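You operate a simulated robot arm through the tools that you are given. There is no shell and no other tool. Be economical: measure what you need, move in short steps, check, and stop when the job is done.

You run a simulated two-armed robot. Do the job below in one go: nothing can be reset, and whatever is moved stays where it is left.

Task
Pick up the numbered regulator from the top of the big pale cover with one hand, pass it to the other hand and put it on the top of turntable of carrier sixty-two.

The check looks at the end state, three seconds after you hand in, the way a careful person would. Anything else that was tipped, shoved, dropped, spilled or broken makes it a failure. Lids that push on must go on centred and level and be pressed home; caps that screw on are set level and turned clockwise until they are tight.

Robot
Two 7-joint arms with two-finger parallel grippers on one trunk, on a base that drives. Base frame: it is fixed to the floor where the robot stands at the start and does not move with it; the origin is under the middle of the robot, x ahead of it, y to its left, z up; the surface under the hand at the start is at about z = 800. Units: mm, rad, N and s.
The left shoulder is at the start at [50, 177, 1029], the right one opposite. With the tool pointing down near the work surface each hand reaches from about 180 to 700 mm from the robot's upright axis, wherever it stands, measured 20 degrees to its own side. Places, roughly: top of turntable of carrier sixty-two [-400, -1600, 800]. Payload 3.43 kg a hand.
Tool frame (each hand has its own): the origin (TCP) lies between the finger pads and is the grasp point; the fingertips stand 34 mm ahead of it; z points along the fingers, y is the line along which they close. Largest opening 128 mm; finger width 24, thickness 12; the body of the gripper, 48 by 130 mm, starts 96 mm behind the TCP.
Orientation is that of the tool frame in the base frame, as a unit quaternion [x, y, z, w]. With the fingers straight down and closing along the base's y, the tool's x points along the base's -x, its y along +y and its z along -z.

Tools
- The arms move only by the tool jog_arm. It takes "left_increments", "right_increments" or both (then of equal length, played together; a hand with none holds still); each is a list of rows, each an object (a shift or turn left out is 0, a gripper value left out holds the last) with "delta_pos": the shift along the tool's x, y, z in mm, a list of three; "rotation": the turn, a rotation vector about the tool's x, y, z in rad, a list of three; "grip": the opening, from 0 (shut) to 1 (fully open). In form: [{"delta_pos": [tx, ty, tz], "rotation": [rx, ry, rz], "grip": grip}, ...]. A call has 1 to 8 rows; each row is the pose to reach, as a shift and turn from the pose commanded when the call began, along the tool's axes at that moment. Rows are played at 5 a second. More than 50 mm and 0.15 rad between two rows, or a gripper value outside its range, and nothing of the call is played. Where a pose cannot be reached the arm comes as near as it can. A force on the tool above 40 N (or 10 N above the force at the start of the call, whichever is more), or a blocked arm, ends the call early, and 0.2 s more pass. The fingers move at their own pace (about 108 mm/s each) and stop on an object; they squeeze with about 45 N. The grip force told is the motor's: it shows also when the fingers shut on nothing. Time passes only in rows, and 0.2 s behind the last, so rows that repeat a pose let the fingers close. It gives the time, the measured TCP pose, the force on the tool (base axes), the opening and the grip force at its end, in the units of the frame above (readings bear some noise), with the torque about the TCP (base axes, N m) and any sound that the robot's microphone picked up, and new pictures: "views" is both (left out), scene, wrist or none (wrist: the cameras of the hands that moved).
- Cameras (640 x 400 px; columns grow to the right, rows downward): "scene" is now at [159.1, -11.6, 1203.8]; the picture's right is [-0.14, -0.99, 0.00], its down [-0.45, 0.06, -0.89] and it looks along [0.88, -0.12, -0.46] (base axes); focal length 258 px, centre (320, 200). "left" rides on the left gripper at [76, 11, -160] in its tool frame; the picture's right is [-0.15, 0.99, 0.00], its down [-0.88, -0.13, -0.46] and it looks along [-0.45, -0.07, 0.89] (tool axes); focal length 234 px, centre (320, 200). "right" rides on the right gripper at [76, -11, -160] in its tool frame; the picture's right is [0.15, 0.99, 0.00], its down [-0.88, 0.13, -0.46] and it looks along [-0.45, 0.07, 0.89] (tool axes); focal length 234 px, centre (320, 200). There is no depth. A picture from a camera that has moved, and an enlarged one, comes with that camera's place and axes in the base frame and with its lens.
- move_column(by): slides the trunk up (or, below 0, down) by that many mm; the arms and the scene camera ride with it, the base frame stays. It gives what a move gives, with no picture.
- drive_base(legs): drives the robot by 1 to 6 legs, each [ahead, turn to the left] in mm and rad, along the robot's own axes; the way and the turn of a leg run together, so that a leg with both is an arc; at most 1500 mm and 3.142 rad a leg. The arms and the cameras ride along, it lands a little off, and it stops where it bumps. It gives what a move gives, and a new picture of the scene camera.
- turn_head(pan, tilt): turns the head with the scene camera to pan (to the left, within 1.396 rad either way) and tilt (down, from -0.506 to 1.204), counted from straight ahead of the robot. It gives what a move gives, and a new picture of the scene camera.
- inspect(camera, box): a new picture of the part [left, top, right, bottom] of that camera's present view, enlarged. It takes no simulated time.
- finish_job(): hands the job in; it is judged then, once.

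Go step by step. Nothing tells you exact positions but the pictures and the camera data: compare them with the known pose of the tool, close in by small moves and look again before you grip or let go. The budget is 120 turns and 260 pictures, counting those below and the enlarged ones. Unless the task says otherwise, let go and move clear before handing in, and close with one line.

The tools are called after "Request:" as a command line: name --argument value ..., lists and objects as JSON in quotes. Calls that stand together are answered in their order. jog_arm: Moves the arms, as the interface text tells. Its arguments: {"type":"object","properties":{"left_increments":{"type":"array","items":{"type":"object","properties":{"delta_pos":{"type":"array","items":{"type":"number"}},"rotation":{"type":"array","items":{"type":"number"}},"grip":{"type":"number"}}}},"right_increments":{"type":"array","items":{"type":"object","properties":{"delta_pos":{"type":"array","items":{"type":"number"}},"rotation":{"type":"array","items":{"type":"number"}},"grip":{"type":"number"}}}},"views":{"type":"string","enum":["both","scene","wrist","none"]}},"required":[]} The other tools are called the same way: move_column (by) slides the trunk up or down; drive_base (legs) drives the base; turn_head (pan, tilt) turns the head that bears the scene camera; inspect (camera, box) takes an enlarged picture of a part of a camera's view; finish_job () hands the job in.

At the start:

```text
time: 0.0
left_position: [430.5, 88.8, 1042.7]
left_orientation: [-0.001, 1.0, 0.0, 0.0]
left_wrist_force: [0.5, -0.8, -0.3]
left_moment: [0.02, 0.01, -0.01]
left_width: 128.0
left_finger_force: 0.1
right_position: [463.2, -397.4, 1030.1]
right_orientation: [-0.001, 1.0, 0.0, 0.0]
right_wrist_force: [0.2, -0.9, -0.3]
right_moment: [0.01, 0.02, 0.0]
right_width: 128.1
right_finger_force: 0.0
trunk travel left (down, up): [-200.0, 201.0]
robot x, y, heading: [1.6, 0.7, 0.003]
head pan, tilt: [-0.138, 0.475]
```

scene: 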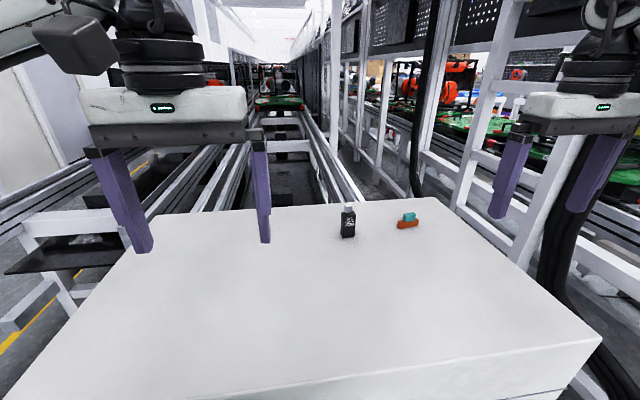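
right: 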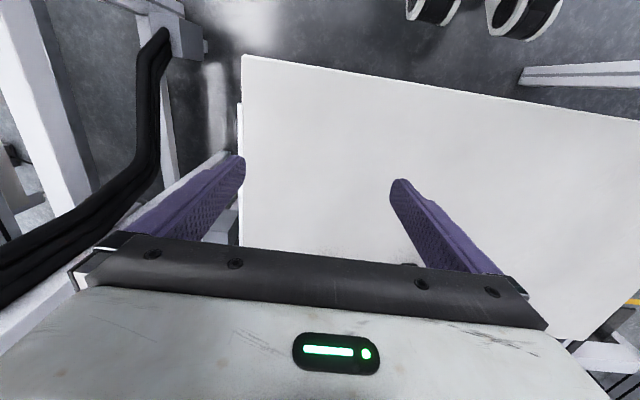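
left: 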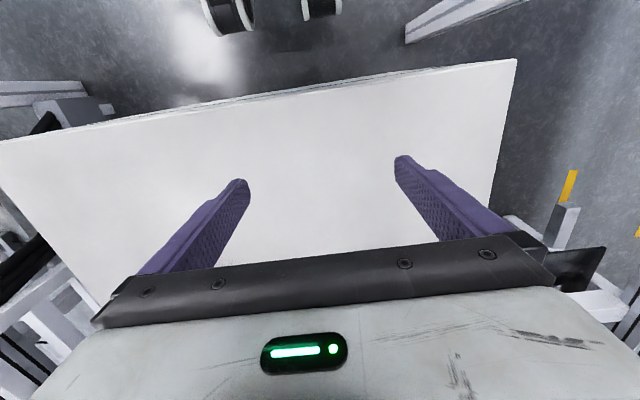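

I see a white cover with a small black labelled item and an orange/teal item on it. I'll enlarge the view to tell them apart and look towards the turntable.

Request:
inspect --camera "scene" --box '[310, 180, 450, 260]'

Request:
turn_head --pan -1.39 --tilt 0.3

```text
4.57 times, centred on (380, 220) of scene
camera zoom: at [159.1, -11.6, 1203.8], right [-0.14, -0.99, 0.0], down [-0.45, 0.06, -0.89], along [0.88, -0.12, -0.46], focal length 1180 px, centre (46, 109)
```

zoom: 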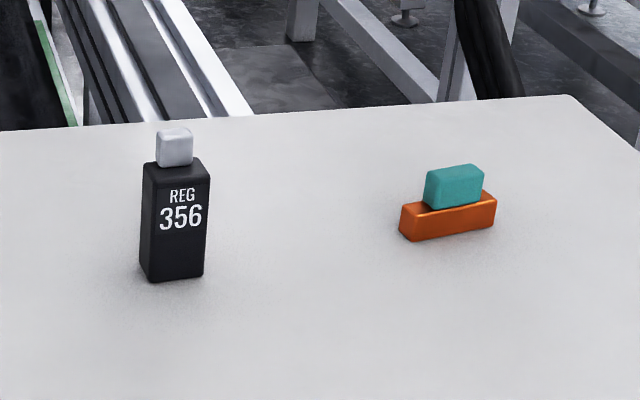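

```text
time: 1.4
left_position: [431.5, 88.7, 1042.9]
left_orientation: [-0.001, 1.0, 0.001, 0.0]
left_wrist_force: [-0.8, 0.4, -0.1]
left_moment: [0.0, -0.02, 0.01]
left_width: 127.9
left_finger_force: 0.2
right_position: [462.9, -396.5, 1031.6]
right_orientation: [0.0, 1.0, 0.0, 0.0]
right_wrist_force: [0.2, 0.1, -0.5]
right_moment: [0.0, -0.03, 0.01]
right_width: 128.0
right_finger_force: 0.1
trunk travel left (down, up): [-200.0, 201.0]
robot x, y, heading: [-1.1, -3.6, -0.001]
head pan, tilt: [-1.389, 0.3]
camera scene: at [85.4, -90.8, 1220.0], right [-0.98, -0.18, 0.0], down [-0.05, 0.29, -0.96], along [0.17, -0.94, -0.3], focal length 258 px, centre (320, 200)
```

scene: 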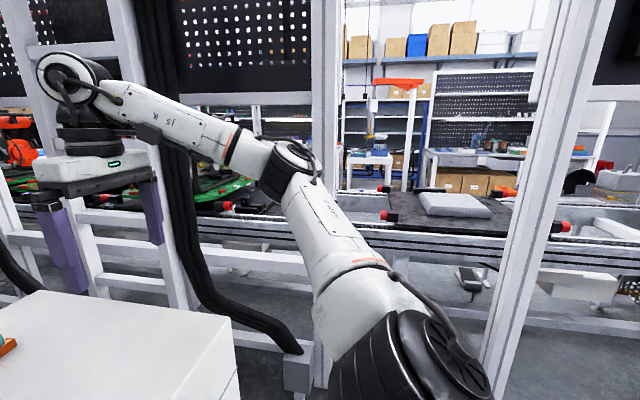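

The regulator is the black box marked REG 356, at about (711, -163). Next I look for the carrier numbered 62.

Request:
inspect --camera "scene" --box '[380, 160, 640, 320]'

Request:
inspect --camera "scene" --box '[150, 160, 410, 320]'

```text
2.46 times, centred on (510, 240) of scene
camera zoom: at [85.4, -90.8, 1220.0], right [-0.98, -0.18, 0.0], down [-0.05, 0.29, -0.96], along [0.17, -0.94, -0.3], focal length 635 px, centre (-148, 102)
```

zoom: 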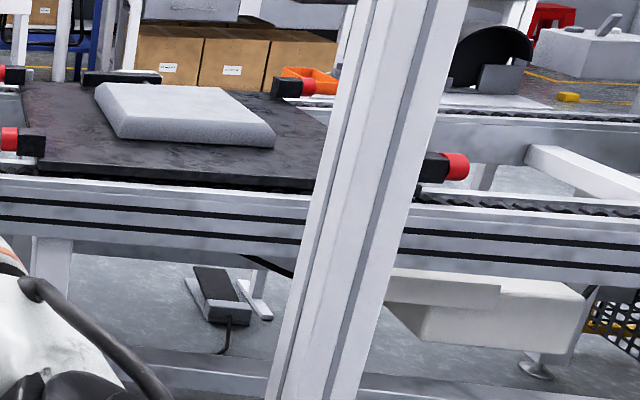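

```text
2.46 times, centred on (280, 240) of scene
camera zoom: at [85.4, -90.8, 1220.0], right [-0.98, -0.18, 0.0], down [-0.05, 0.29, -0.96], along [0.17, -0.94, -0.3], focal length 635 px, centre (418, 102)
```

zoom: 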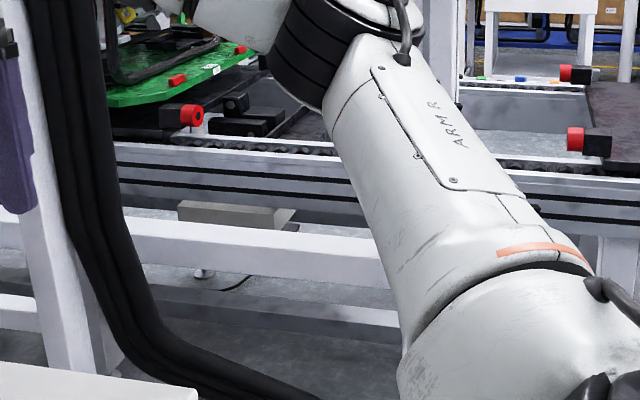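

The grey pad on the dark carrier on the side line is probably the turntable. First I pick the regulator: drive ahead a little and look again.

Request:
drive_base --legs '[[110, 0]]'

Request:
turn_head --pan -0.15 --tilt 0.7

```text
time: 2.6
left_position: [521.3, 88.2, 1043.6]
left_orientation: [-0.002, 1.0, -0.001, 0.0]
left_wrist_force: [0.5, 0.4, -0.1]
left_moment: [-0.01, -0.01, 0.0]
left_width: 128.0
left_finger_force: 0.1
right_position: [552.7, -396.9, 1031.9]
right_orientation: [0.001, 1.0, 0.0, 0.0]
right_wrist_force: [-0.2, 1.2, -0.5]
right_moment: [-0.03, -0.02, -0.03]
right_width: 128.3
right_finger_force: 0.1
trunk travel left (down, up): [-200.0, 201.0]
robot x, y, heading: [87.9, -0.9, 0.006]
head pan, tilt: [-1.389, 0.3]
stopped in leg 1: the robot was blocked; the commanded pose is now the measured one
camera scene: at [174.4, -90.8, 1220.1], right [-0.98, -0.18, 0.0], down [-0.05, 0.29, -0.96], along [0.17, -0.94, -0.3], focal length 258 px, centre (320, 200)
```

scene: 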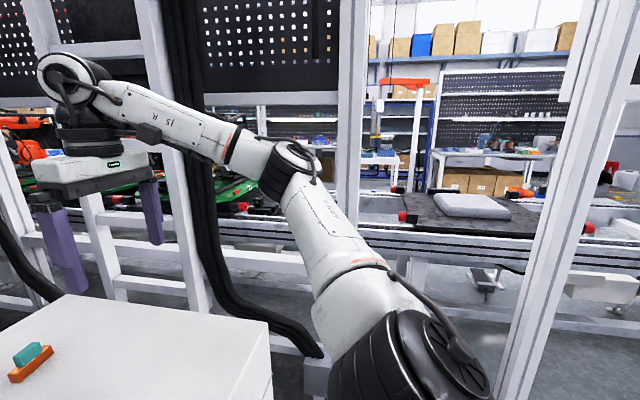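

```text
time: 4.1
left_position: [520.6, 88.2, 1041.6]
left_orientation: [-0.002, 1.0, 0.001, 0.0]
left_wrist_force: [-0.1, -0.1, -0.6]
left_moment: [0.03, -0.03, -0.01]
left_width: 128.2
left_finger_force: 0.1
right_position: [552.7, -397.2, 1029.4]
right_orientation: [0.0, 1.0, 0.0, 0.0]
right_wrist_force: [-0.2, 0.0, -0.5]
right_moment: [0.04, 0.0, 0.0]
right_width: 128.1
right_finger_force: 0.0
trunk travel left (down, up): [-200.0, 201.0]
robot x, y, heading: [95.0, 0.8, 0.003]
head pan, tilt: [-0.15, 0.7]
camera scene: at [242.2, -11.8, 1183.9], right [-0.15, -0.99, 0.0], down [-0.64, 0.1, -0.77], along [0.76, -0.11, -0.64], focal length 258 px, centre (320, 200)
```

scene: 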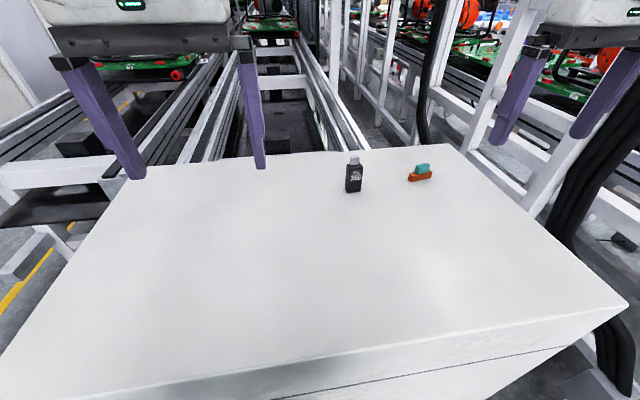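

The regulator measures about (722, -165) with its foot at z≈800, roughly 38 mm wide. I move the open right hand above it, staying high, and use the wrist camera.

Request:
jog_arm --right_increments '[{"delta_pos": [-25, 38, 0]}, {"delta_pos": [-50, 76, 0]}, {"delta_pos": [-75, 114, 0]}, {"delta_pos": [-100, 152, 0]}, {"delta_pos": [-125, 190, 0]}, {"delta_pos": [-150, 232, 0]}, {"delta_pos": [-150, 232, 0]}]'

```text
time: 5.7
left_position: [522.4, 88.6, 1042.4]
left_orientation: [-0.002, 1.0, -0.001, 0.0]
left_wrist_force: [0.1, -0.2, -0.5]
left_moment: [-0.05, -0.03, 0.01]
left_width: 128.3
left_finger_force: 0.0
right_position: [697.7, -169.7, 1030.2]
right_orientation: [0.0, 1.0, -0.001, 0.0]
right_wrist_force: [-0.4, 0.1, -0.3]
right_moment: [-0.04, 0.03, 0.0]
right_width: 128.0
right_finger_force: 0.0
right hand out of reach, approached as far as the arm can: row 6, 7
trunk travel left (down, up): [-200.0, 201.0]
robot x, y, heading: [91.7, -0.9, -0.004]
head pan, tilt: [-0.15, 0.7]
camera scene: at [242.3, -11.7, 1183.9], right [-0.15, -0.99, 0.0], down [-0.64, 0.1, -0.76], along [0.76, -0.11, -0.64], focal length 258 px, centre (320, 200)
camera right: at [622.8, -180.0, 1190.1], right [-0.15, 0.99, 0.0], down [0.88, 0.13, 0.46], along [0.45, 0.07, -0.89], focal length 234 px, centre (320, 200)
```

scene: 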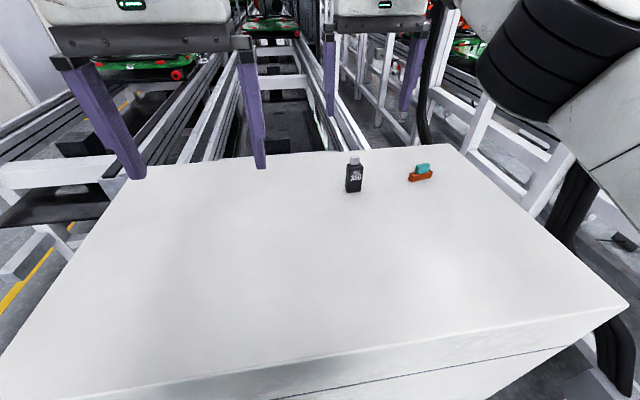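
right: 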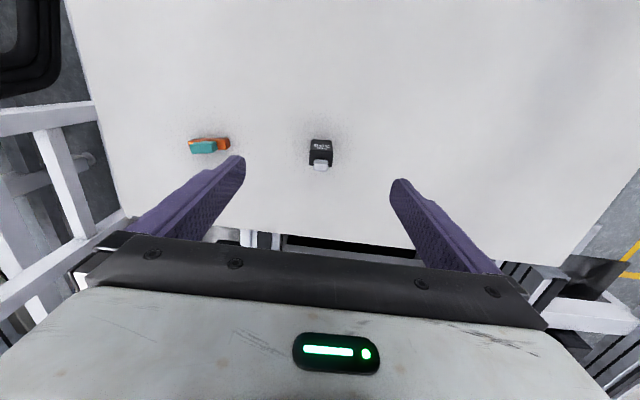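

Request:
inspect --camera "right" --box '[272, 120, 368, 180]'

Request:
inspect --camera "scene" --box '[320, 140, 400, 200]'

```text
6.67 times, centred on (320, 150) of right
camera zoom: at [622.8, -180.0, 1190.1], right [-0.15, 0.99, 0.0], down [0.88, 0.13, 0.46], along [0.45, 0.07, -0.89], focal length 1561 px, centre (320, 533)
```

zoom: 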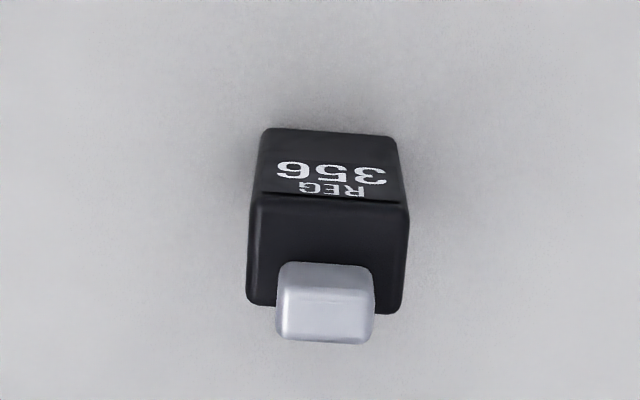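

```text
6.67 times, centred on (360, 170) of scene
camera zoom: at [242.3, -11.7, 1183.9], right [-0.15, -0.99, 0.0], down [-0.64, 0.1, -0.76], along [0.76, -0.11, -0.64], focal length 1721 px, centre (53, 400)
```

zoom: 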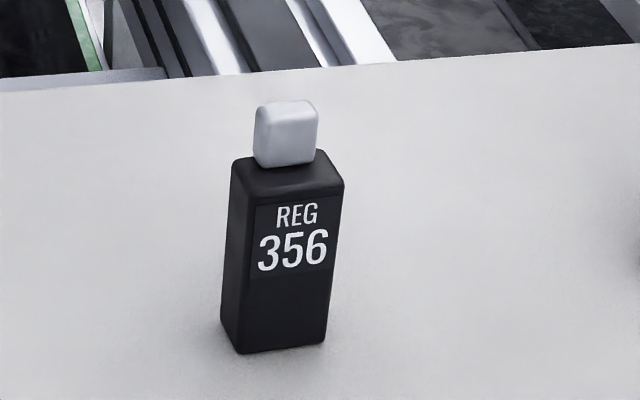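

The body is about 32 (y) × 24 (x) × 72 mm, centre about (720, -164), yawed about +0.08 rad. I'll grip its thin sides (closing along x) with the right hand, so the left can later take the wide sides; so I turn the right wrist −1.65 rad.

Request:
jog_arm --right_increments '[{"delta_pos": [20, 0, 0], "rotation": [0, 0, -0.14]}, {"delta_pos": [20, 0, 0], "rotation": [0, 0, -0.28]}, {"delta_pos": [20, 0, 0], "rotation": [0, 0, -0.42]}, {"delta_pos": [20, 0, 0], "rotation": [0, 0, -0.56]}, {"delta_pos": [20, 0, 0], "rotation": [0, 0, -0.7]}, {"delta_pos": [20, 0, 0], "rotation": [0, 0, -0.84]}, {"delta_pos": [20, 0, 0], "rotation": [0, 0, -0.98]}, {"delta_pos": [20, 0, 0], "rotation": [0, 0, -1.12]}]' --views "none"

Request:
jog_arm --right_increments '[{"rotation": [0, 0, -0.13]}, {"rotation": [0, 0, -0.26]}, {"rotation": [0, 0, -0.4]}, {"rotation": [0, 0, -0.53]}, {"rotation": [0, 0, -0.53]}]' --views "both"

```text
time: 7.5
left_position: [522.3, 88.4, 1043.2]
left_orientation: [-0.002, 1.0, -0.001, 0.0]
left_wrist_force: [0.1, 0.5, 0.1]
left_moment: [-0.01, -0.01, 0.0]
left_width: 127.9
left_finger_force: 0.0
right_position: [526.5, -110.6, 993.5]
right_orientation: [-0.525, 0.851, -0.002, 0.002]
right_wrist_force: [-0.5, 0.0, 0.0]
right_moment: [0.02, -0.03, 0.01]
right_width: 127.9
right_finger_force: 0.1
right hand out of reach, approached as far as the arm can: row 3, 4, 5, 6, 7, 8
trunk travel left (down, up): [-200.0, 201.0]
robot x, y, heading: [88.9, -1.5, -0.002]
head pan, tilt: [-0.15, 0.7]
```

```text
time: 8.7
left_position: [522.7, 89.3, 1043.3]
left_orientation: [-0.001, 1.0, 0.0, 0.0]
left_wrist_force: [-0.9, -0.5, -0.5]
left_moment: [-0.03, 0.0, 0.01]
left_width: 127.9
left_finger_force: 0.1
right_position: [397.2, -62.2, 969.3]
right_orientation: [0.735, -0.678, 0.0, 0.0]
right_wrist_force: [0.5, -0.8, -0.6]
right_moment: [-0.02, -0.03, -0.01]
right_width: 128.2
right_finger_force: 0.0
right hand out of reach, approached as far as the arm can: row 1, 2, 3, 4, 5
trunk travel left (down, up): [-200.0, 201.0]
robot x, y, heading: [87.6, 1.4, 0.003]
head pan, tilt: [-0.15, 0.7]
camera scene: at [242.2, -11.7, 1183.9], right [-0.15, -0.99, 0.0], down [-0.64, 0.1, -0.76], along [0.76, -0.11, -0.64], focal length 258 px, centre (320, 200)
camera right: at [414.7, -137.1, 1128.2], right [-0.97, -0.22, 0.0], down [-0.2, 0.87, 0.46], along [-0.1, 0.44, -0.89], focal length 234 px, centre (320, 200)
```

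scene: 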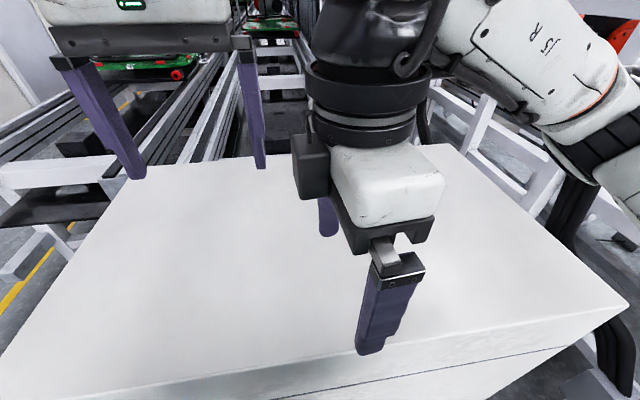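
right: 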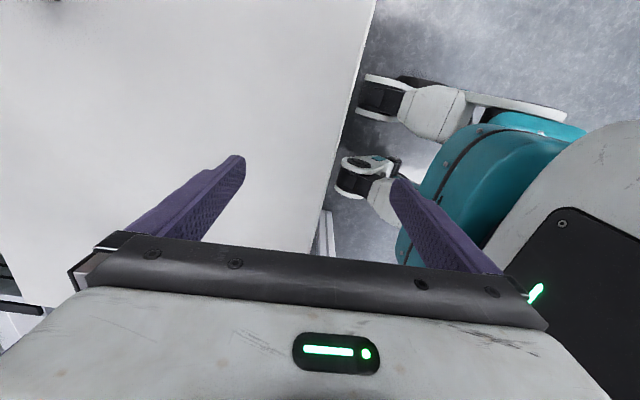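

That turn direction runs into a joint limit. I turn back the other way (+), aiming for the closing line along x with the camera on the left side.

Request:
jog_arm --right_increments '[{"rotation": [0, 0, 0.14]}, {"rotation": [0, 0, 0.28]}, {"rotation": [0, 0, 0.42]}, {"rotation": [0, 0, 0.56]}, {"rotation": [0, 0, 0.7]}, {"rotation": [0, 0, 0.84]}, {"rotation": [0, 0, 0.98]}, {"rotation": [0, 0, 1.12]}]' --views "none"

Request:
jog_arm --right_increments '[{"rotation": [0, 0, 0.13]}, {"rotation": [0, 0, 0.26]}, {"rotation": [0, 0, 0.4]}, {"rotation": [0, 0, 0.53]}, {"rotation": [0, 0, 0.53]}]' --views "none"

```text
time: 10.5
left_position: [520.8, 87.3, 1042.0]
left_orientation: [-0.002, 1.0, 0.0, -0.001]
left_wrist_force: [0.2, 1.3, -1.0]
left_moment: [0.01, -0.01, -0.01]
left_width: 128.0
left_finger_force: 0.0
right_position: [400.3, -61.3, 972.1]
right_orientation: [-0.26, 0.966, -0.001, -0.002]
right_wrist_force: [-0.2, 0.6, 0.0]
right_moment: [0.03, 0.02, -0.02]
right_width: 128.1
right_finger_force: 0.0
trunk travel left (down, up): [-200.0, 201.0]
robot x, y, heading: [88.3, 2.1, 0.003]
head pan, tilt: [-0.15, 0.7]
```

```text
time: 11.7
left_position: [522.6, 87.5, 1041.5]
left_orientation: [-0.002, 1.0, 0.001, -0.001]
left_wrist_force: [-1.1, 0.0, 0.1]
left_moment: [0.0, -0.03, -0.03]
left_width: 128.1
left_finger_force: 0.1
right_position: [399.9, -60.7, 970.4]
right_orientation: [0.0, 1.0, 0.001, 0.0]
right_wrist_force: [-0.6, -0.5, -0.6]
right_moment: [0.0, 0.01, 0.02]
right_width: 128.2
right_finger_force: 0.0
trunk travel left (down, up): [-200.0, 201.0]
robot x, y, heading: [91.1, -0.1, -0.0]
head pan, tilt: [-0.15, 0.7]
```

Request:
jog_arm --right_increments '[{"delta_pos": [-25, -20, -6], "rotation": [0, 0, 0]}, {"delta_pos": [-55, -40, -12], "rotation": [0, 0, 0.14]}, {"delta_pos": [-85, -60, -18], "rotation": [0, 0, 0.28]}, {"delta_pos": [-115, -80, -25], "rotation": [0, 0, 0.42]}, {"delta_pos": [-145, -100, -32], "rotation": [0, 0, 0.56]}, {"delta_pos": [-175, -120, -40], "rotation": [0, 0, 0.7]}, {"delta_pos": [-200, -140, -45], "rotation": [0, 0, 0.84]}, {"delta_pos": [-200, -140, -45], "rotation": [0, 0, 0.98]}]' --views "none"

Request:
jog_arm --right_increments '[{"rotation": [0, 0, 0.13]}, {"rotation": [0, 0, 0.26]}, {"rotation": [0, 0, 0.39]}, {"rotation": [0, 0, 0.51]}, {"rotation": [0, 0, 0.51]}]' --views "both"

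```text
time: 13.5
left_position: [522.6, 88.8, 1041.5]
left_orientation: [-0.001, 1.0, 0.0, 0.0]
left_wrist_force: [0.7, -0.1, 0.8]
left_moment: [0.04, -0.05, -0.03]
left_width: 128.1
left_finger_force: 0.1
right_position: [603.6, -199.9, 1013.4]
right_orientation: [0.471, 0.882, -0.001, 0.0]
right_wrist_force: [0.8, 0.2, 0.4]
right_moment: [0.02, -0.02, -0.02]
right_width: 128.1
right_finger_force: 0.0
trunk travel left (down, up): [-200.0, 201.0]
robot x, y, heading: [88.4, 1.3, -0.001]
head pan, tilt: [-0.15, 0.7]
```

```text
time: 14.7
left_position: [521.7, 87.6, 1042.8]
left_orientation: [-0.001, 1.0, 0.0, 0.0]
left_wrist_force: [-0.1, 0.0, -1.2]
left_moment: [-0.01, 0.01, -0.04]
left_width: 128.1
left_finger_force: 0.1
right_position: [602.4, -200.7, 1015.3]
right_orientation: [0.679, 0.734, -0.001, 0.0]
right_wrist_force: [-0.1, -0.1, -0.5]
right_moment: [-0.01, 0.0, 0.01]
right_width: 128.2
right_finger_force: 0.0
trunk travel left (down, up): [-200.0, 201.0]
robot x, y, heading: [90.3, 0.4, 0.002]
head pan, tilt: [-0.15, 0.7]
camera scene: at [242.2, -11.7, 1183.9], right [-0.15, -0.99, 0.0], down [-0.64, 0.1, -0.76], along [0.76, -0.11, -0.64], focal length 258 px, centre (320, 200)
camera right: at [585.1, -126.2, 1175.6], right [0.97, 0.22, 0.0], down [0.2, -0.87, 0.46], along [0.1, -0.44, -0.89], focal length 234 px, centre (320, 200)
```

scene: 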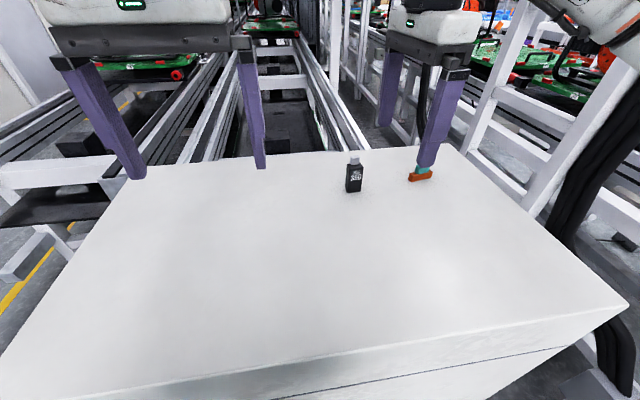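
right: 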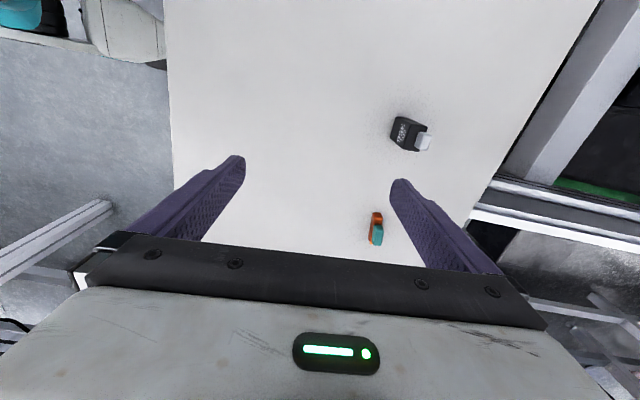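

Good, that orientation is reachable. I move over the regulator, still above it.

Request:
jog_arm --right_increments '[{"delta_pos": [9, 40, 10]}, {"delta_pos": [18, 80, 20]}, {"delta_pos": [27, 120, 40]}, {"delta_pos": [27, 120, 60]}, {"delta_pos": [27, 120, 60]}]' --views "both"

```text
time: 15.9
left_position: [521.4, 88.2, 1042.1]
left_orientation: [-0.001, 1.0, 0.0, -0.001]
left_wrist_force: [0.1, -0.8, 0.2]
left_moment: [0.03, 0.03, -0.01]
left_width: 128.2
left_finger_force: 0.1
right_position: [718.2, -163.9, 954.7]
right_orientation: [0.677, 0.736, 0.0, 0.001]
right_wrist_force: [-0.7, -0.1, -0.7]
right_moment: [-0.01, 0.03, 0.03]
right_width: 127.8
right_finger_force: 0.1
trunk travel left (down, up): [-200.0, 201.0]
robot x, y, heading: [89.9, -1.5, -0.001]
head pan, tilt: [-0.15, 0.7]
camera scene: at [242.2, -11.8, 1183.9], right [-0.15, -0.99, 0.0], down [-0.64, 0.1, -0.77], along [0.76, -0.11, -0.64], focal length 258 px, centre (320, 200)
camera right: at [700.8, -89.0, 1114.1], right [0.97, 0.23, 0.0], down [0.2, -0.87, 0.46], along [0.1, -0.44, -0.89], focal length 234 px, centre (320, 200)
```

scene: 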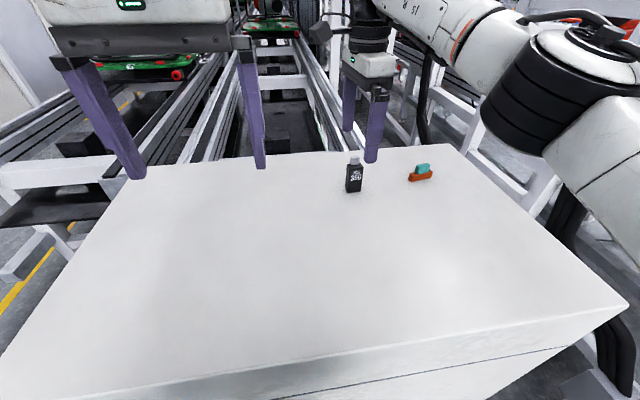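
right: 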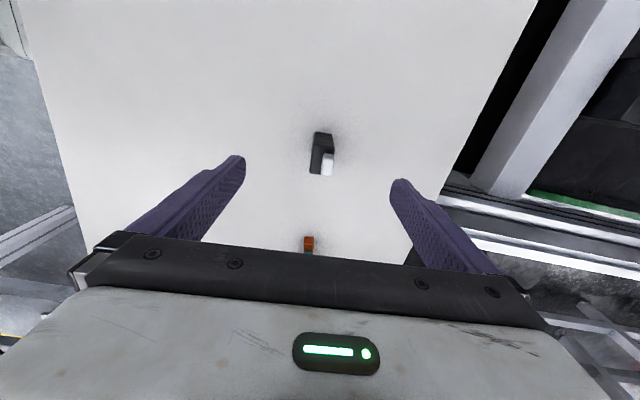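

Request:
inspect --camera "right" --box '[272, 120, 368, 180]'

```text
6.67 times, centred on (320, 150) of right
camera zoom: at [700.8, -89.0, 1114.1], right [0.97, 0.23, 0.0], down [0.2, -0.87, 0.46], along [0.1, -0.44, -0.89], focal length 1561 px, centre (320, 533)
```

zoom: 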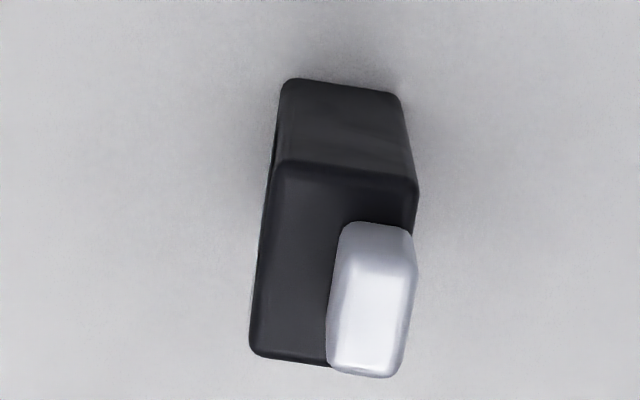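

Centred within a couple of mm. I descend so the fingertips stand at about z = 830, then close.

Request:
jog_arm --right_increments '[{"delta_pos": [1, 0, 30]}, {"delta_pos": [1, 0, 60]}, {"delta_pos": [1, 1, 90]}, {"delta_pos": [1, 1, 90], "grip": 0.5}, {"delta_pos": [1, 1, 90], "grip": 0.1}, {"delta_pos": [1, 1, 90], "grip": 0.1}, {"delta_pos": [1, 1, 90], "grip": 0.0}, {"delta_pos": [1, 1, 90], "grip": 0.0}]' --views "both"

```text
time: 17.7
left_position: [521.3, 88.5, 1043.0]
left_orientation: [-0.001, 1.0, 0.0, 0.0]
left_wrist_force: [0.3, -0.3, 0.3]
left_moment: [0.04, 0.0, -0.02]
left_width: 127.9
left_finger_force: 0.1
right_position: [719.7, -163.7, 864.6]
right_orientation: [0.679, 0.735, 0.0, -0.001]
right_wrist_force: [0.2, -0.6, -1.0]
right_moment: [-0.03, -0.03, 0.0]
right_width: 23.4
right_finger_force: 45.6
trunk travel left (down, up): [-200.0, 201.0]
robot x, y, heading: [87.5, -0.6, -0.002]
head pan, tilt: [-0.15, 0.7]
camera scene: at [242.3, -11.8, 1183.9], right [-0.15, -0.99, 0.0], down [-0.64, 0.1, -0.76], along [0.76, -0.11, -0.64], focal length 258 px, centre (320, 200)
camera right: at [702.6, -88.5, 1024.2], right [0.97, 0.23, 0.0], down [0.2, -0.87, 0.46], along [0.1, -0.44, -0.89], focal length 234 px, centre (320, 200)
```

scene: 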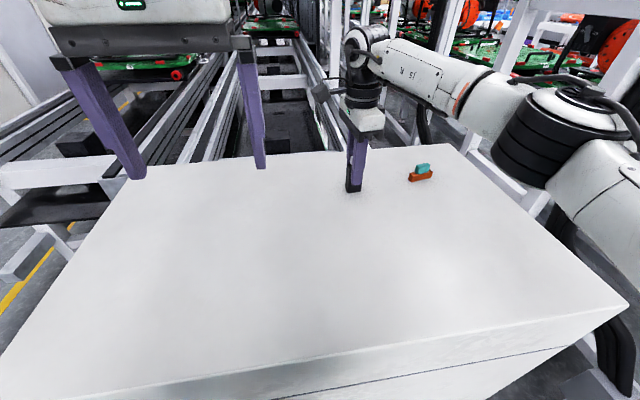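
right: 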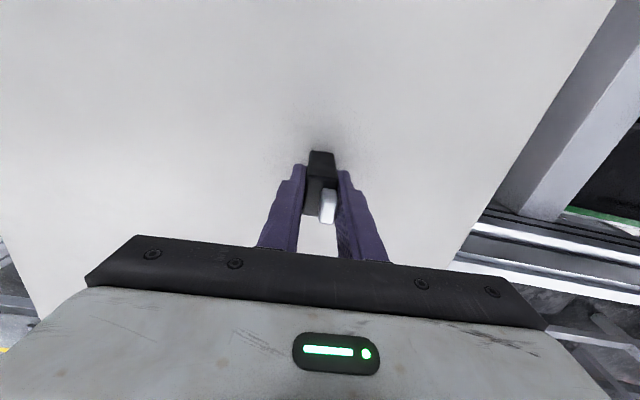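

Gripped (23.4 mm wide). I lift straight up and bring it in front, about (600, -80, 1024), for the handover.

Request:
jog_arm --right_increments '[{"delta_pos": [0, 0, -20]}, {"delta_pos": [0, 0, -60]}, {"delta_pos": [0, 0, -100]}, {"delta_pos": [23, -28, -115]}, {"delta_pos": [46, -56, -130]}, {"delta_pos": [70, -85, -145]}, {"delta_pos": [93, -113, -160]}, {"delta_pos": [93, -113, -160]}]' --views "none"

Request:
jog_arm --left_increments '[{"delta_pos": [40, 0, 0], "rotation": [0, 0, -0.08]}, {"delta_pos": [80, 0, 0], "rotation": [0, 0, -0.08]}, {"delta_pos": [120, 0, 0], "rotation": [0, 0, -0.08]}, {"delta_pos": [120, 0, 0], "rotation": [0, 0, -0.08]}]' --views "scene"

```text
time: 19.5
left_position: [523.0, 88.4, 1042.2]
left_orientation: [-0.002, 1.0, -0.001, -0.001]
left_wrist_force: [-0.8, -0.3, -0.8]
left_moment: [0.03, 0.04, 0.0]
left_width: 127.7
left_finger_force: 0.0
right_position: [598.2, -82.5, 1026.9]
right_orientation: [0.678, 0.735, -0.001, 0.0]
right_wrist_force: [-0.2, -0.3, -1.1]
right_moment: [0.01, -0.01, -0.02]
right_width: 23.4
right_finger_force: 45.5
trunk travel left (down, up): [-200.0, 201.0]
robot x, y, heading: [88.3, 1.2, -0.001]
head pan, tilt: [-0.15, 0.7]
```

```text
time: 20.5
left_position: [400.5, 86.7, 1039.4]
left_orientation: [-0.042, 0.999, 0.0, -0.001]
left_wrist_force: [-0.2, 1.1, -0.4]
left_moment: [0.01, 0.0, -0.01]
left_width: 128.0
left_finger_force: 0.1
right_position: [597.6, -83.5, 1026.6]
right_orientation: [0.678, 0.735, -0.001, -0.001]
right_wrist_force: [-0.5, -0.8, -2.0]
right_moment: [-0.03, 0.0, 0.03]
right_width: 23.4
right_finger_force: 45.3
trunk travel left (down, up): [-200.0, 201.0]
robot x, y, heading: [89.0, 0.7, -0.001]
head pan, tilt: [-0.15, 0.7]
camera scene: at [242.3, -11.7, 1183.9], right [-0.15, -0.99, 0.0], down [-0.64, 0.1, -0.76], along [0.76, -0.11, -0.64], focal length 258 px, centre (320, 200)
```

scene: 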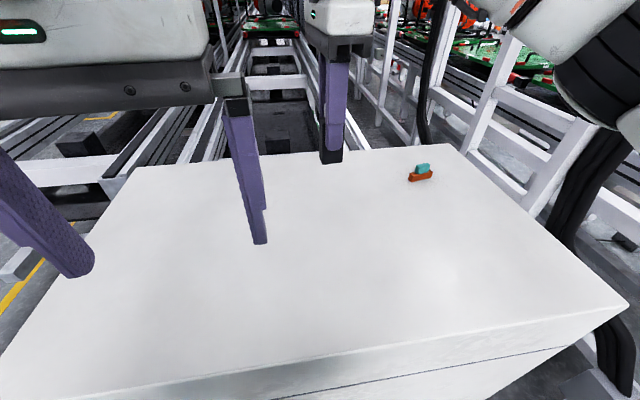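

I move the regulator a bit further out and lower for room, and tilt the left hand 45° forward on its way to a pre-grasp pose.

Request:
jog_arm --right_increments '[{"delta_pos": [4, 24, 24]}, {"delta_pos": [8, 47, 48]}, {"delta_pos": [12, 70, 72]}, {"delta_pos": [16, 94, 97]}, {"delta_pos": [16, 94, 97]}]' --views "none"

Request:
jog_arm --left_increments '[{"delta_pos": [-26, -10, 3], "rotation": [0, -0.131, 0]}, {"delta_pos": [-52, -20, 6], "rotation": [0, -0.262, 0]}, {"delta_pos": [-78, -30, 10], "rotation": [0, -0.393, 0]}, {"delta_pos": [-104, -40, 13], "rotation": [0, -0.524, 0]}, {"delta_pos": [-130, -50, 16], "rotation": [0, -0.655, 0]}, {"delta_pos": [-155, -60, 20], "rotation": [0, -0.785, 0]}, {"delta_pos": [-155, -60, 20], "rotation": [0, -0.785, 0]}]' --views "both"

```text
time: 21.7
left_position: [400.6, 86.8, 1039.7]
left_orientation: [-0.042, 0.999, 0.0, -0.001]
left_wrist_force: [0.3, -0.4, 0.1]
left_moment: [0.0, -0.01, -0.01]
left_width: 127.8
left_finger_force: 0.1
right_position: [693.1, -58.8, 927.3]
right_orientation: [0.678, 0.735, -0.001, -0.001]
right_wrist_force: [-0.8, 0.3, -0.4]
right_moment: [0.02, -0.02, -0.02]
right_width: 23.5
right_finger_force: 45.1
trunk travel left (down, up): [-200.0, 201.0]
robot x, y, heading: [88.9, 1.6, -0.003]
head pan, tilt: [-0.15, 0.7]
```

```text
time: 23.3
left_position: [562.1, 40.8, 1022.3]
left_orientation: [-0.038, 0.923, 0.015, 0.383]
left_wrist_force: [-0.8, 0.6, 0.1]
left_moment: [-0.02, 0.02, 0.01]
left_width: 128.0
left_finger_force: 0.3
right_position: [693.2, -57.6, 927.1]
right_orientation: [0.678, 0.735, 0.0, -0.001]
right_wrist_force: [-0.2, -0.1, -1.3]
right_moment: [-0.02, -0.02, -0.01]
right_width: 23.4
right_finger_force: 44.4
trunk travel left (down, up): [-200.0, 201.0]
robot x, y, heading: [87.6, -0.7, -0.0]
head pan, tilt: [-0.15, 0.7]
camera scene: at [242.3, -11.7, 1183.9], right [-0.15, -0.99, 0.0], down [-0.64, 0.1, -0.76], along [0.76, -0.11, -0.64], focal length 258 px, centre (320, 200)
camera left: at [393.6, 38.4, 1080.3], right [0.02, 0.99, 0.1], down [0.31, -0.11, 0.94], along [0.95, 0.01, -0.31], focal length 234 px, centre (320, 200)
```

scene: 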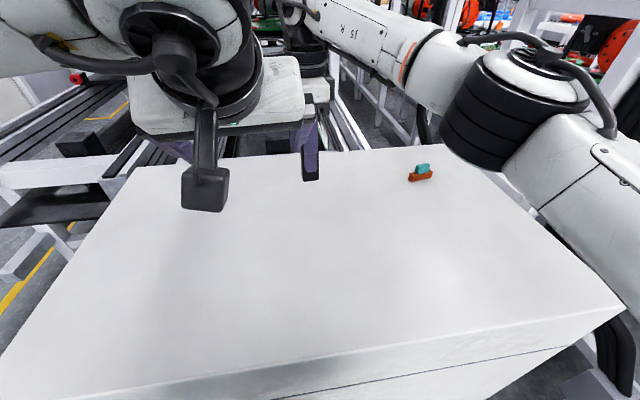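
left: 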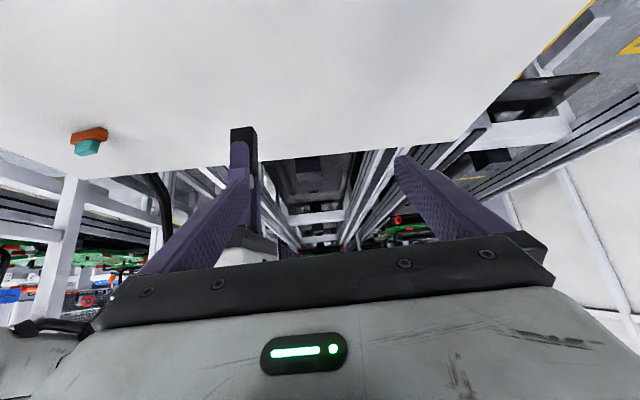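

The tilt worked. Now I bring the open left hand in line with the regulator, still about 110 mm short.

Request:
jog_arm --left_increments '[{"delta_pos": [1, -36, 0]}, {"delta_pos": [2, -72, 15]}, {"delta_pos": [4, -108, 35]}, {"delta_pos": [4, -108, 56]}, {"delta_pos": [4, -108, 56]}]' --views "both"

```text
time: 24.5
left_position: [610.5, -63.2, 981.1]
left_orientation: [-0.039, 0.923, 0.016, 0.382]
left_wrist_force: [0.7, 1.3, -0.8]
left_moment: [0.02, 0.0, 0.0]
left_width: 128.0
left_finger_force: 0.1
right_position: [694.1, -58.0, 927.8]
right_orientation: [0.679, 0.735, -0.001, -0.001]
right_wrist_force: [-0.2, -0.4, -1.5]
right_moment: [0.01, 0.03, 0.02]
right_width: 23.4
right_finger_force: 44.9
trunk travel left (down, up): [-200.0, 201.0]
robot x, y, heading: [92.4, 2.9, 0.002]
head pan, tilt: [-0.15, 0.7]
camera scene: at [242.4, -11.7, 1183.9], right [-0.15, -0.99, 0.0], down [-0.64, 0.1, -0.76], along [0.76, -0.11, -0.64], focal length 258 px, centre (320, 200)
camera left: at [442.1, -66.5, 1040.3], right [0.02, 0.99, 0.1], down [0.31, -0.1, 0.94], along [0.95, 0.01, -0.31], focal length 234 px, centre (320, 200)
```

scene: 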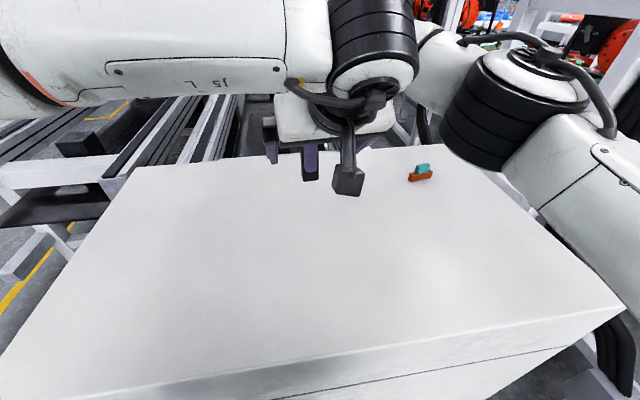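
left: 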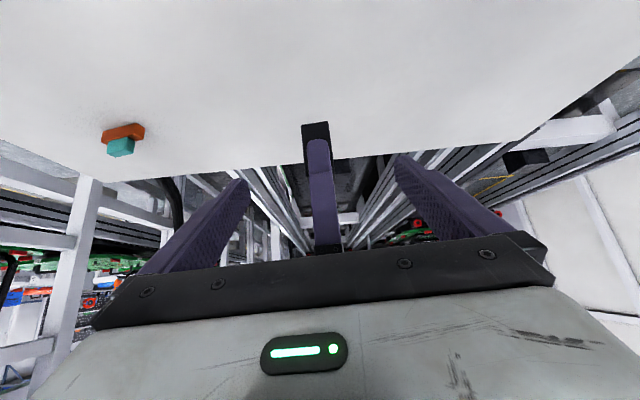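

Aligned. I advance along the left tool axis around the lower part of the regulator and close partway for a check.

Request:
jog_arm --left_increments '[{"delta_pos": [1, 0, 36]}, {"delta_pos": [2, -1, 72]}, {"delta_pos": [4, -1, 109]}, {"delta_pos": [4, -1, 109], "grip": 0.6}, {"delta_pos": [4, -1, 109], "grip": 0.4}, {"delta_pos": [4, -1, 109], "grip": 0.4}]' --views "both"

```text
time: 25.9
left_position: [682.9, -56.1, 902.0]
left_orientation: [-0.038, 0.923, 0.016, 0.382]
left_wrist_force: [-0.5, 0.7, -0.4]
left_moment: [-0.02, 0.0, 0.0]
left_width: 51.2
left_finger_force: 0.1
right_position: [693.6, -59.0, 926.8]
right_orientation: [0.678, 0.735, 0.0, -0.001]
right_wrist_force: [0.5, -0.6, -1.1]
right_moment: [0.02, 0.05, -0.02]
right_width: 23.4
right_finger_force: 45.2
trunk travel left (down, up): [-200.0, 201.0]
robot x, y, heading: [93.5, -3.8, 0.002]
head pan, tilt: [-0.15, 0.7]
camera scene: at [242.4, -11.7, 1183.9], right [-0.15, -0.99, 0.0], down [-0.64, 0.1, -0.76], along [0.76, -0.11, -0.64], focal length 258 px, centre (320, 200)
camera left: at [515.1, -58.8, 961.2], right [0.02, 0.99, 0.1], down [0.31, -0.1, 0.94], along [0.95, 0.01, -0.31], focal length 234 px, centre (320, 200)
```

scene: 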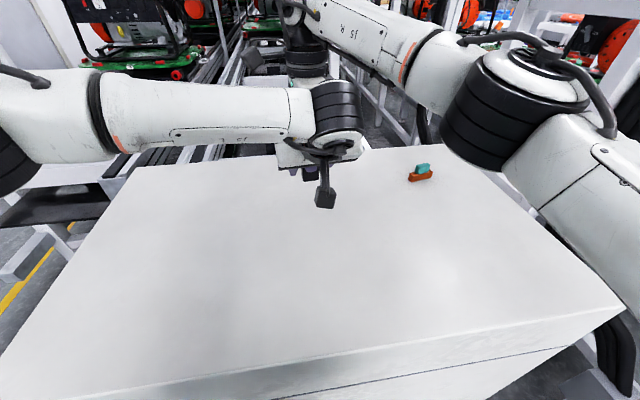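
left: 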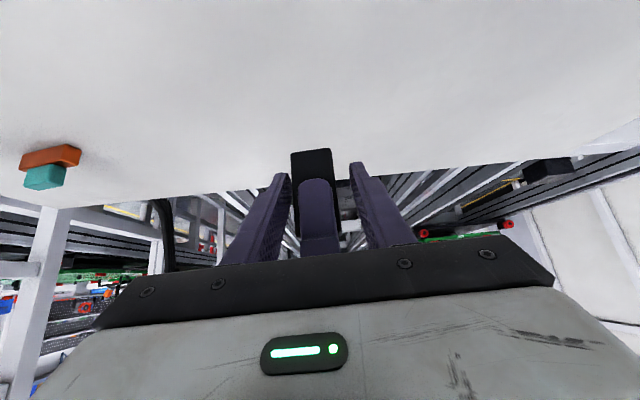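

Request:
inspect --camera "left" --box '[256, 130, 384, 210]'

```text
5.00 times, centred on (320, 170) of left
camera zoom: at [515.1, -58.8, 961.2], right [0.02, 0.99, 0.1], down [0.31, -0.1, 0.94], along [0.95, 0.01, -0.31], focal length 1171 px, centre (320, 350)
```

zoom: 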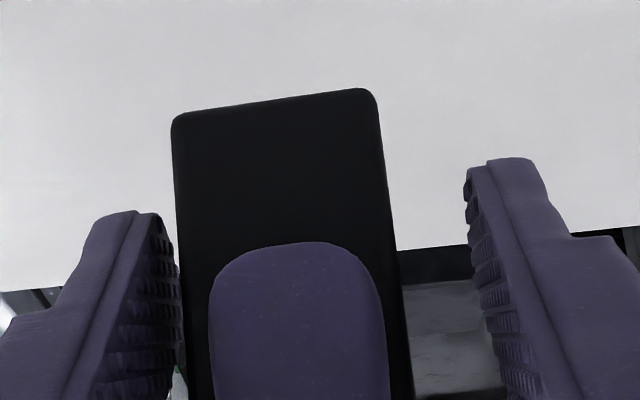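

The regulator sits about 5 mm off-centre between the left fingers, so I shift the hand by −5 mm and close.

Request:
jog_arm --left_increments '[{"delta_pos": [0, -5, 0]}, {"delta_pos": [0, -5, 0]}, {"delta_pos": [0, -5, 0], "grip": 0.33}, {"delta_pos": [0, -5, 0], "grip": 0.33}]' --views "none"

Request:
inspect --camera "left" --box '[256, 130, 384, 210]'

```text
time: 26.9
left_position: [682.5, -61.7, 901.9]
left_orientation: [-0.039, 0.923, 0.016, 0.381]
left_wrist_force: [0.7, 0.0, 0.4]
left_moment: [0.03, -0.01, 0.01]
left_width: 42.3
left_finger_force: 0.1
right_position: [693.7, -58.2, 928.9]
right_orientation: [0.678, 0.735, 0.0, -0.001]
right_wrist_force: [-0.1, -0.5, -2.3]
right_moment: [-0.01, 0.0, 0.03]
right_width: 23.4
right_finger_force: 45.3
trunk travel left (down, up): [-200.0, 201.0]
robot x, y, heading: [89.4, -2.4, -0.004]
head pan, tilt: [-0.15, 0.7]
```

```text
5.00 times, centred on (320, 170) of left
camera zoom: at [514.9, -63.8, 960.5], right [0.02, 0.99, 0.1], down [0.31, -0.1, 0.94], along [0.95, 0.01, -0.31], focal length 1171 px, centre (320, 350)
```

zoom: 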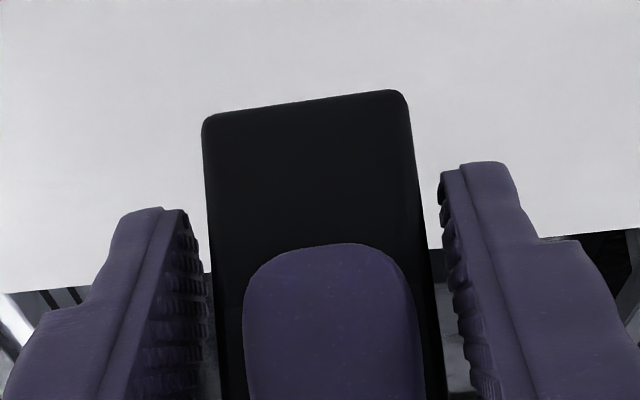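

Nearly centred now. I close the left hand fully and wait.

Request:
jog_arm --left_increments '[{"delta_pos": [0, -1, 0], "grip": 0.25}, {"delta_pos": [0, -1, 0], "grip": 0.0}, {"delta_pos": [0, -1, 0], "grip": 0.0}, {"delta_pos": [0, -1, 0], "grip": 0.0}]' --views "wrist"

Request:
inspect --camera "left" --box '[256, 130, 384, 210]'

```text
time: 27.9
left_position: [683.4, -63.4, 900.9]
left_orientation: [-0.041, 0.923, 0.017, 0.382]
left_wrist_force: [1.2, 14.8, 3.6]
left_moment: [-0.62, 0.15, -0.09]
left_width: 33.5
left_finger_force: 45.2
right_position: [693.1, -60.9, 928.0]
right_orientation: [0.68, 0.734, -0.003, 0.001]
right_wrist_force: [-0.9, -15.2, -5.4]
right_moment: [0.2, -0.2, 0.24]
right_width: 23.4
right_finger_force: 45.1
trunk travel left (down, up): [-200.0, 201.0]
robot x, y, heading: [87.1, -2.8, 0.001]
head pan, tilt: [-0.15, 0.7]
camera left: at [515.1, -65.8, 959.9], right [0.02, 0.99, 0.1], down [0.31, -0.1, 0.94], along [0.95, 0.02, -0.31], focal length 234 px, centre (320, 200)
```

left: 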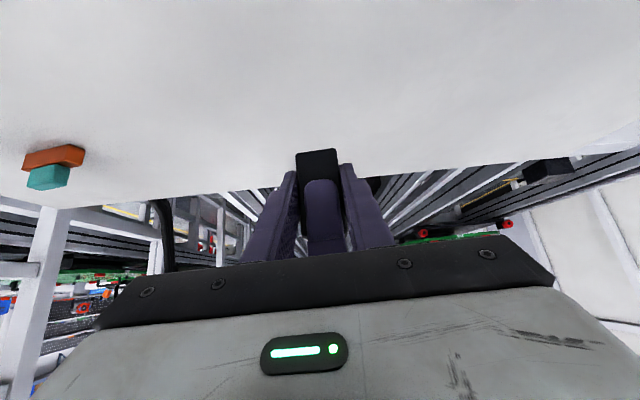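

```text
5.00 times, centred on (320, 170) of left
camera zoom: at [515.1, -65.8, 959.9], right [0.02, 0.99, 0.1], down [0.31, -0.1, 0.94], along [0.95, 0.02, -0.31], focal length 1171 px, centre (320, 350)
```

zoom: 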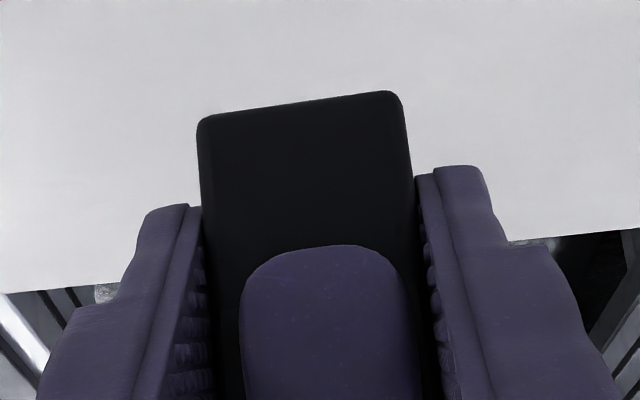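

Held by both, with a 15 N sideways preload. I relax it by shifting the left hand +2 mm, then open the right.

Request:
jog_arm --left_increments '[{"delta_pos": [0, 2, 0]}, {"delta_pos": [0, 2, 0]}]' --views "none"

```text
time: 28.5
left_position: [682.4, -62.3, 901.6]
left_orientation: [-0.039, 0.923, 0.017, 0.382]
left_wrist_force: [6.6, 15.6, 5.8]
left_moment: [-0.25, 0.5, 0.1]
left_width: 33.2
left_finger_force: 45.1
right_position: [692.1, -57.6, 927.6]
right_orientation: [0.678, 0.735, -0.001, -0.001]
right_wrist_force: [-6.1, -15.8, -6.4]
right_moment: [-0.21, -0.41, 0.08]
right_width: 23.0
right_finger_force: 45.1
trunk travel left (down, up): [-200.0, 201.0]
robot x, y, heading: [89.8, 0.2, -0.002]
head pan, tilt: [-0.15, 0.7]
```

Request:
jog_arm --left_increments '[{"delta_pos": [0, 2, 0]}, {"delta_pos": [0, 4, 0]}, {"delta_pos": [0, 4, 0]}]' --views "none"

```text
time: 29.3
left_position: [681.5, -59.2, 901.4]
left_orientation: [-0.037, 0.923, 0.015, 0.383]
left_wrist_force: [9.4, 3.1, 10.7]
left_moment: [0.69, 0.29, 0.22]
left_width: 33.6
left_finger_force: 45.0
right_position: [692.9, -57.1, 928.2]
right_orientation: [0.677, 0.736, -0.002, -0.001]
right_wrist_force: [-8.9, -2.6, -12.2]
right_moment: [-0.73, -0.17, -0.23]
right_width: 23.3
right_finger_force: 44.8
trunk travel left (down, up): [-200.0, 201.0]
robot x, y, heading: [92.1, 0.5, -0.005]
head pan, tilt: [-0.15, 0.7]
```

Preload is small now. I open the right hand only part way (so its near finger stays off the left palm) and raise it straight up.

Request:
jog_arm --right_increments '[{"grip": 0.25}, {"grip": 0.4}, {"grip": 0.4}]' --views "none"

Request:
jog_arm --right_increments '[{"delta_pos": [0, 0, -20]}, {"delta_pos": [0, 0, -50]}, {"delta_pos": [0, 0, -80]}, {"delta_pos": [0, 0, -110]}, {"delta_pos": [0, 0, -110]}]' --views "both"

```text
time: 30.1
left_position: [681.0, -58.5, 899.3]
left_orientation: [-0.038, 0.923, 0.016, 0.382]
left_wrist_force: [0.2, -0.5, 0.5]
left_moment: [0.01, 0.0, 0.03]
left_width: 33.3
left_finger_force: 45.4
right_position: [692.2, -58.6, 928.3]
right_orientation: [0.678, 0.735, 0.0, 0.0]
right_wrist_force: [-0.3, 0.0, -0.5]
right_moment: [0.01, -0.02, -0.02]
right_width: 51.3
right_finger_force: 0.0
trunk travel left (down, up): [-200.0, 201.0]
robot x, y, heading: [87.3, 0.3, -0.004]
head pan, tilt: [-0.15, 0.7]
```

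```text
time: 31.3
left_position: [681.7, -60.0, 901.5]
left_orientation: [-0.036, 0.923, 0.013, 0.383]
left_wrist_force: [-14.6, -0.3, 12.7]
left_moment: [-0.05, -0.86, -0.09]
left_width: 33.1
left_finger_force: 45.0
right_position: [675.8, -63.3, 1028.2]
right_orientation: [0.679, 0.735, 0.0, 0.001]
right_wrist_force: [13.4, 0.0, -13.1]
right_moment: [0.01, -0.85, 0.03]
right_width: 43.4
right_finger_force: 0.1
right hand out of reach, approached as far as the arm can: row 3, 4, 5
trunk travel left (down, up): [-200.0, 201.0]
robot x, y, heading: [90.8, -1.3, 0.004]
head pan, tilt: [-0.15, 0.7]
camera scene: at [242.3, -11.8, 1183.9], right [-0.15, -0.99, 0.0], down [-0.64, 0.1, -0.76], along [0.76, -0.11, -0.64], focal length 258 px, centre (320, 200)
camera right: at [658.5, 10.8, 1188.9], right [0.97, 0.22, 0.0], down [0.2, -0.87, 0.46], along [0.1, -0.44, -0.89], focal length 234 px, centre (320, 200)
```

scene: 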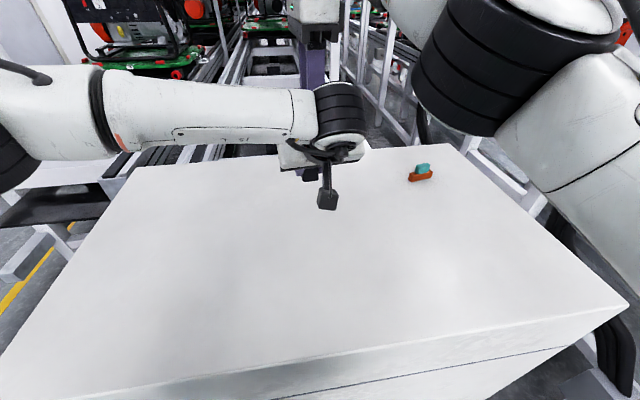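
right: 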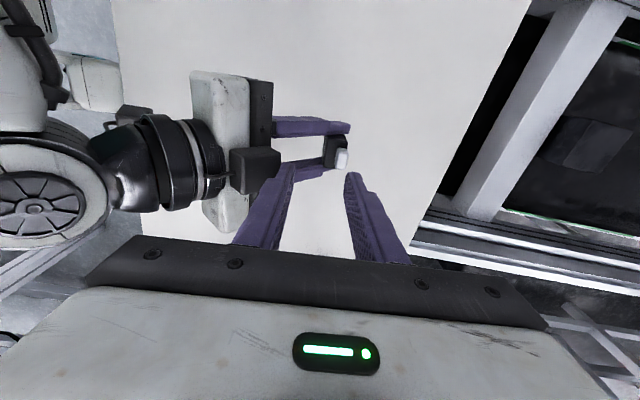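

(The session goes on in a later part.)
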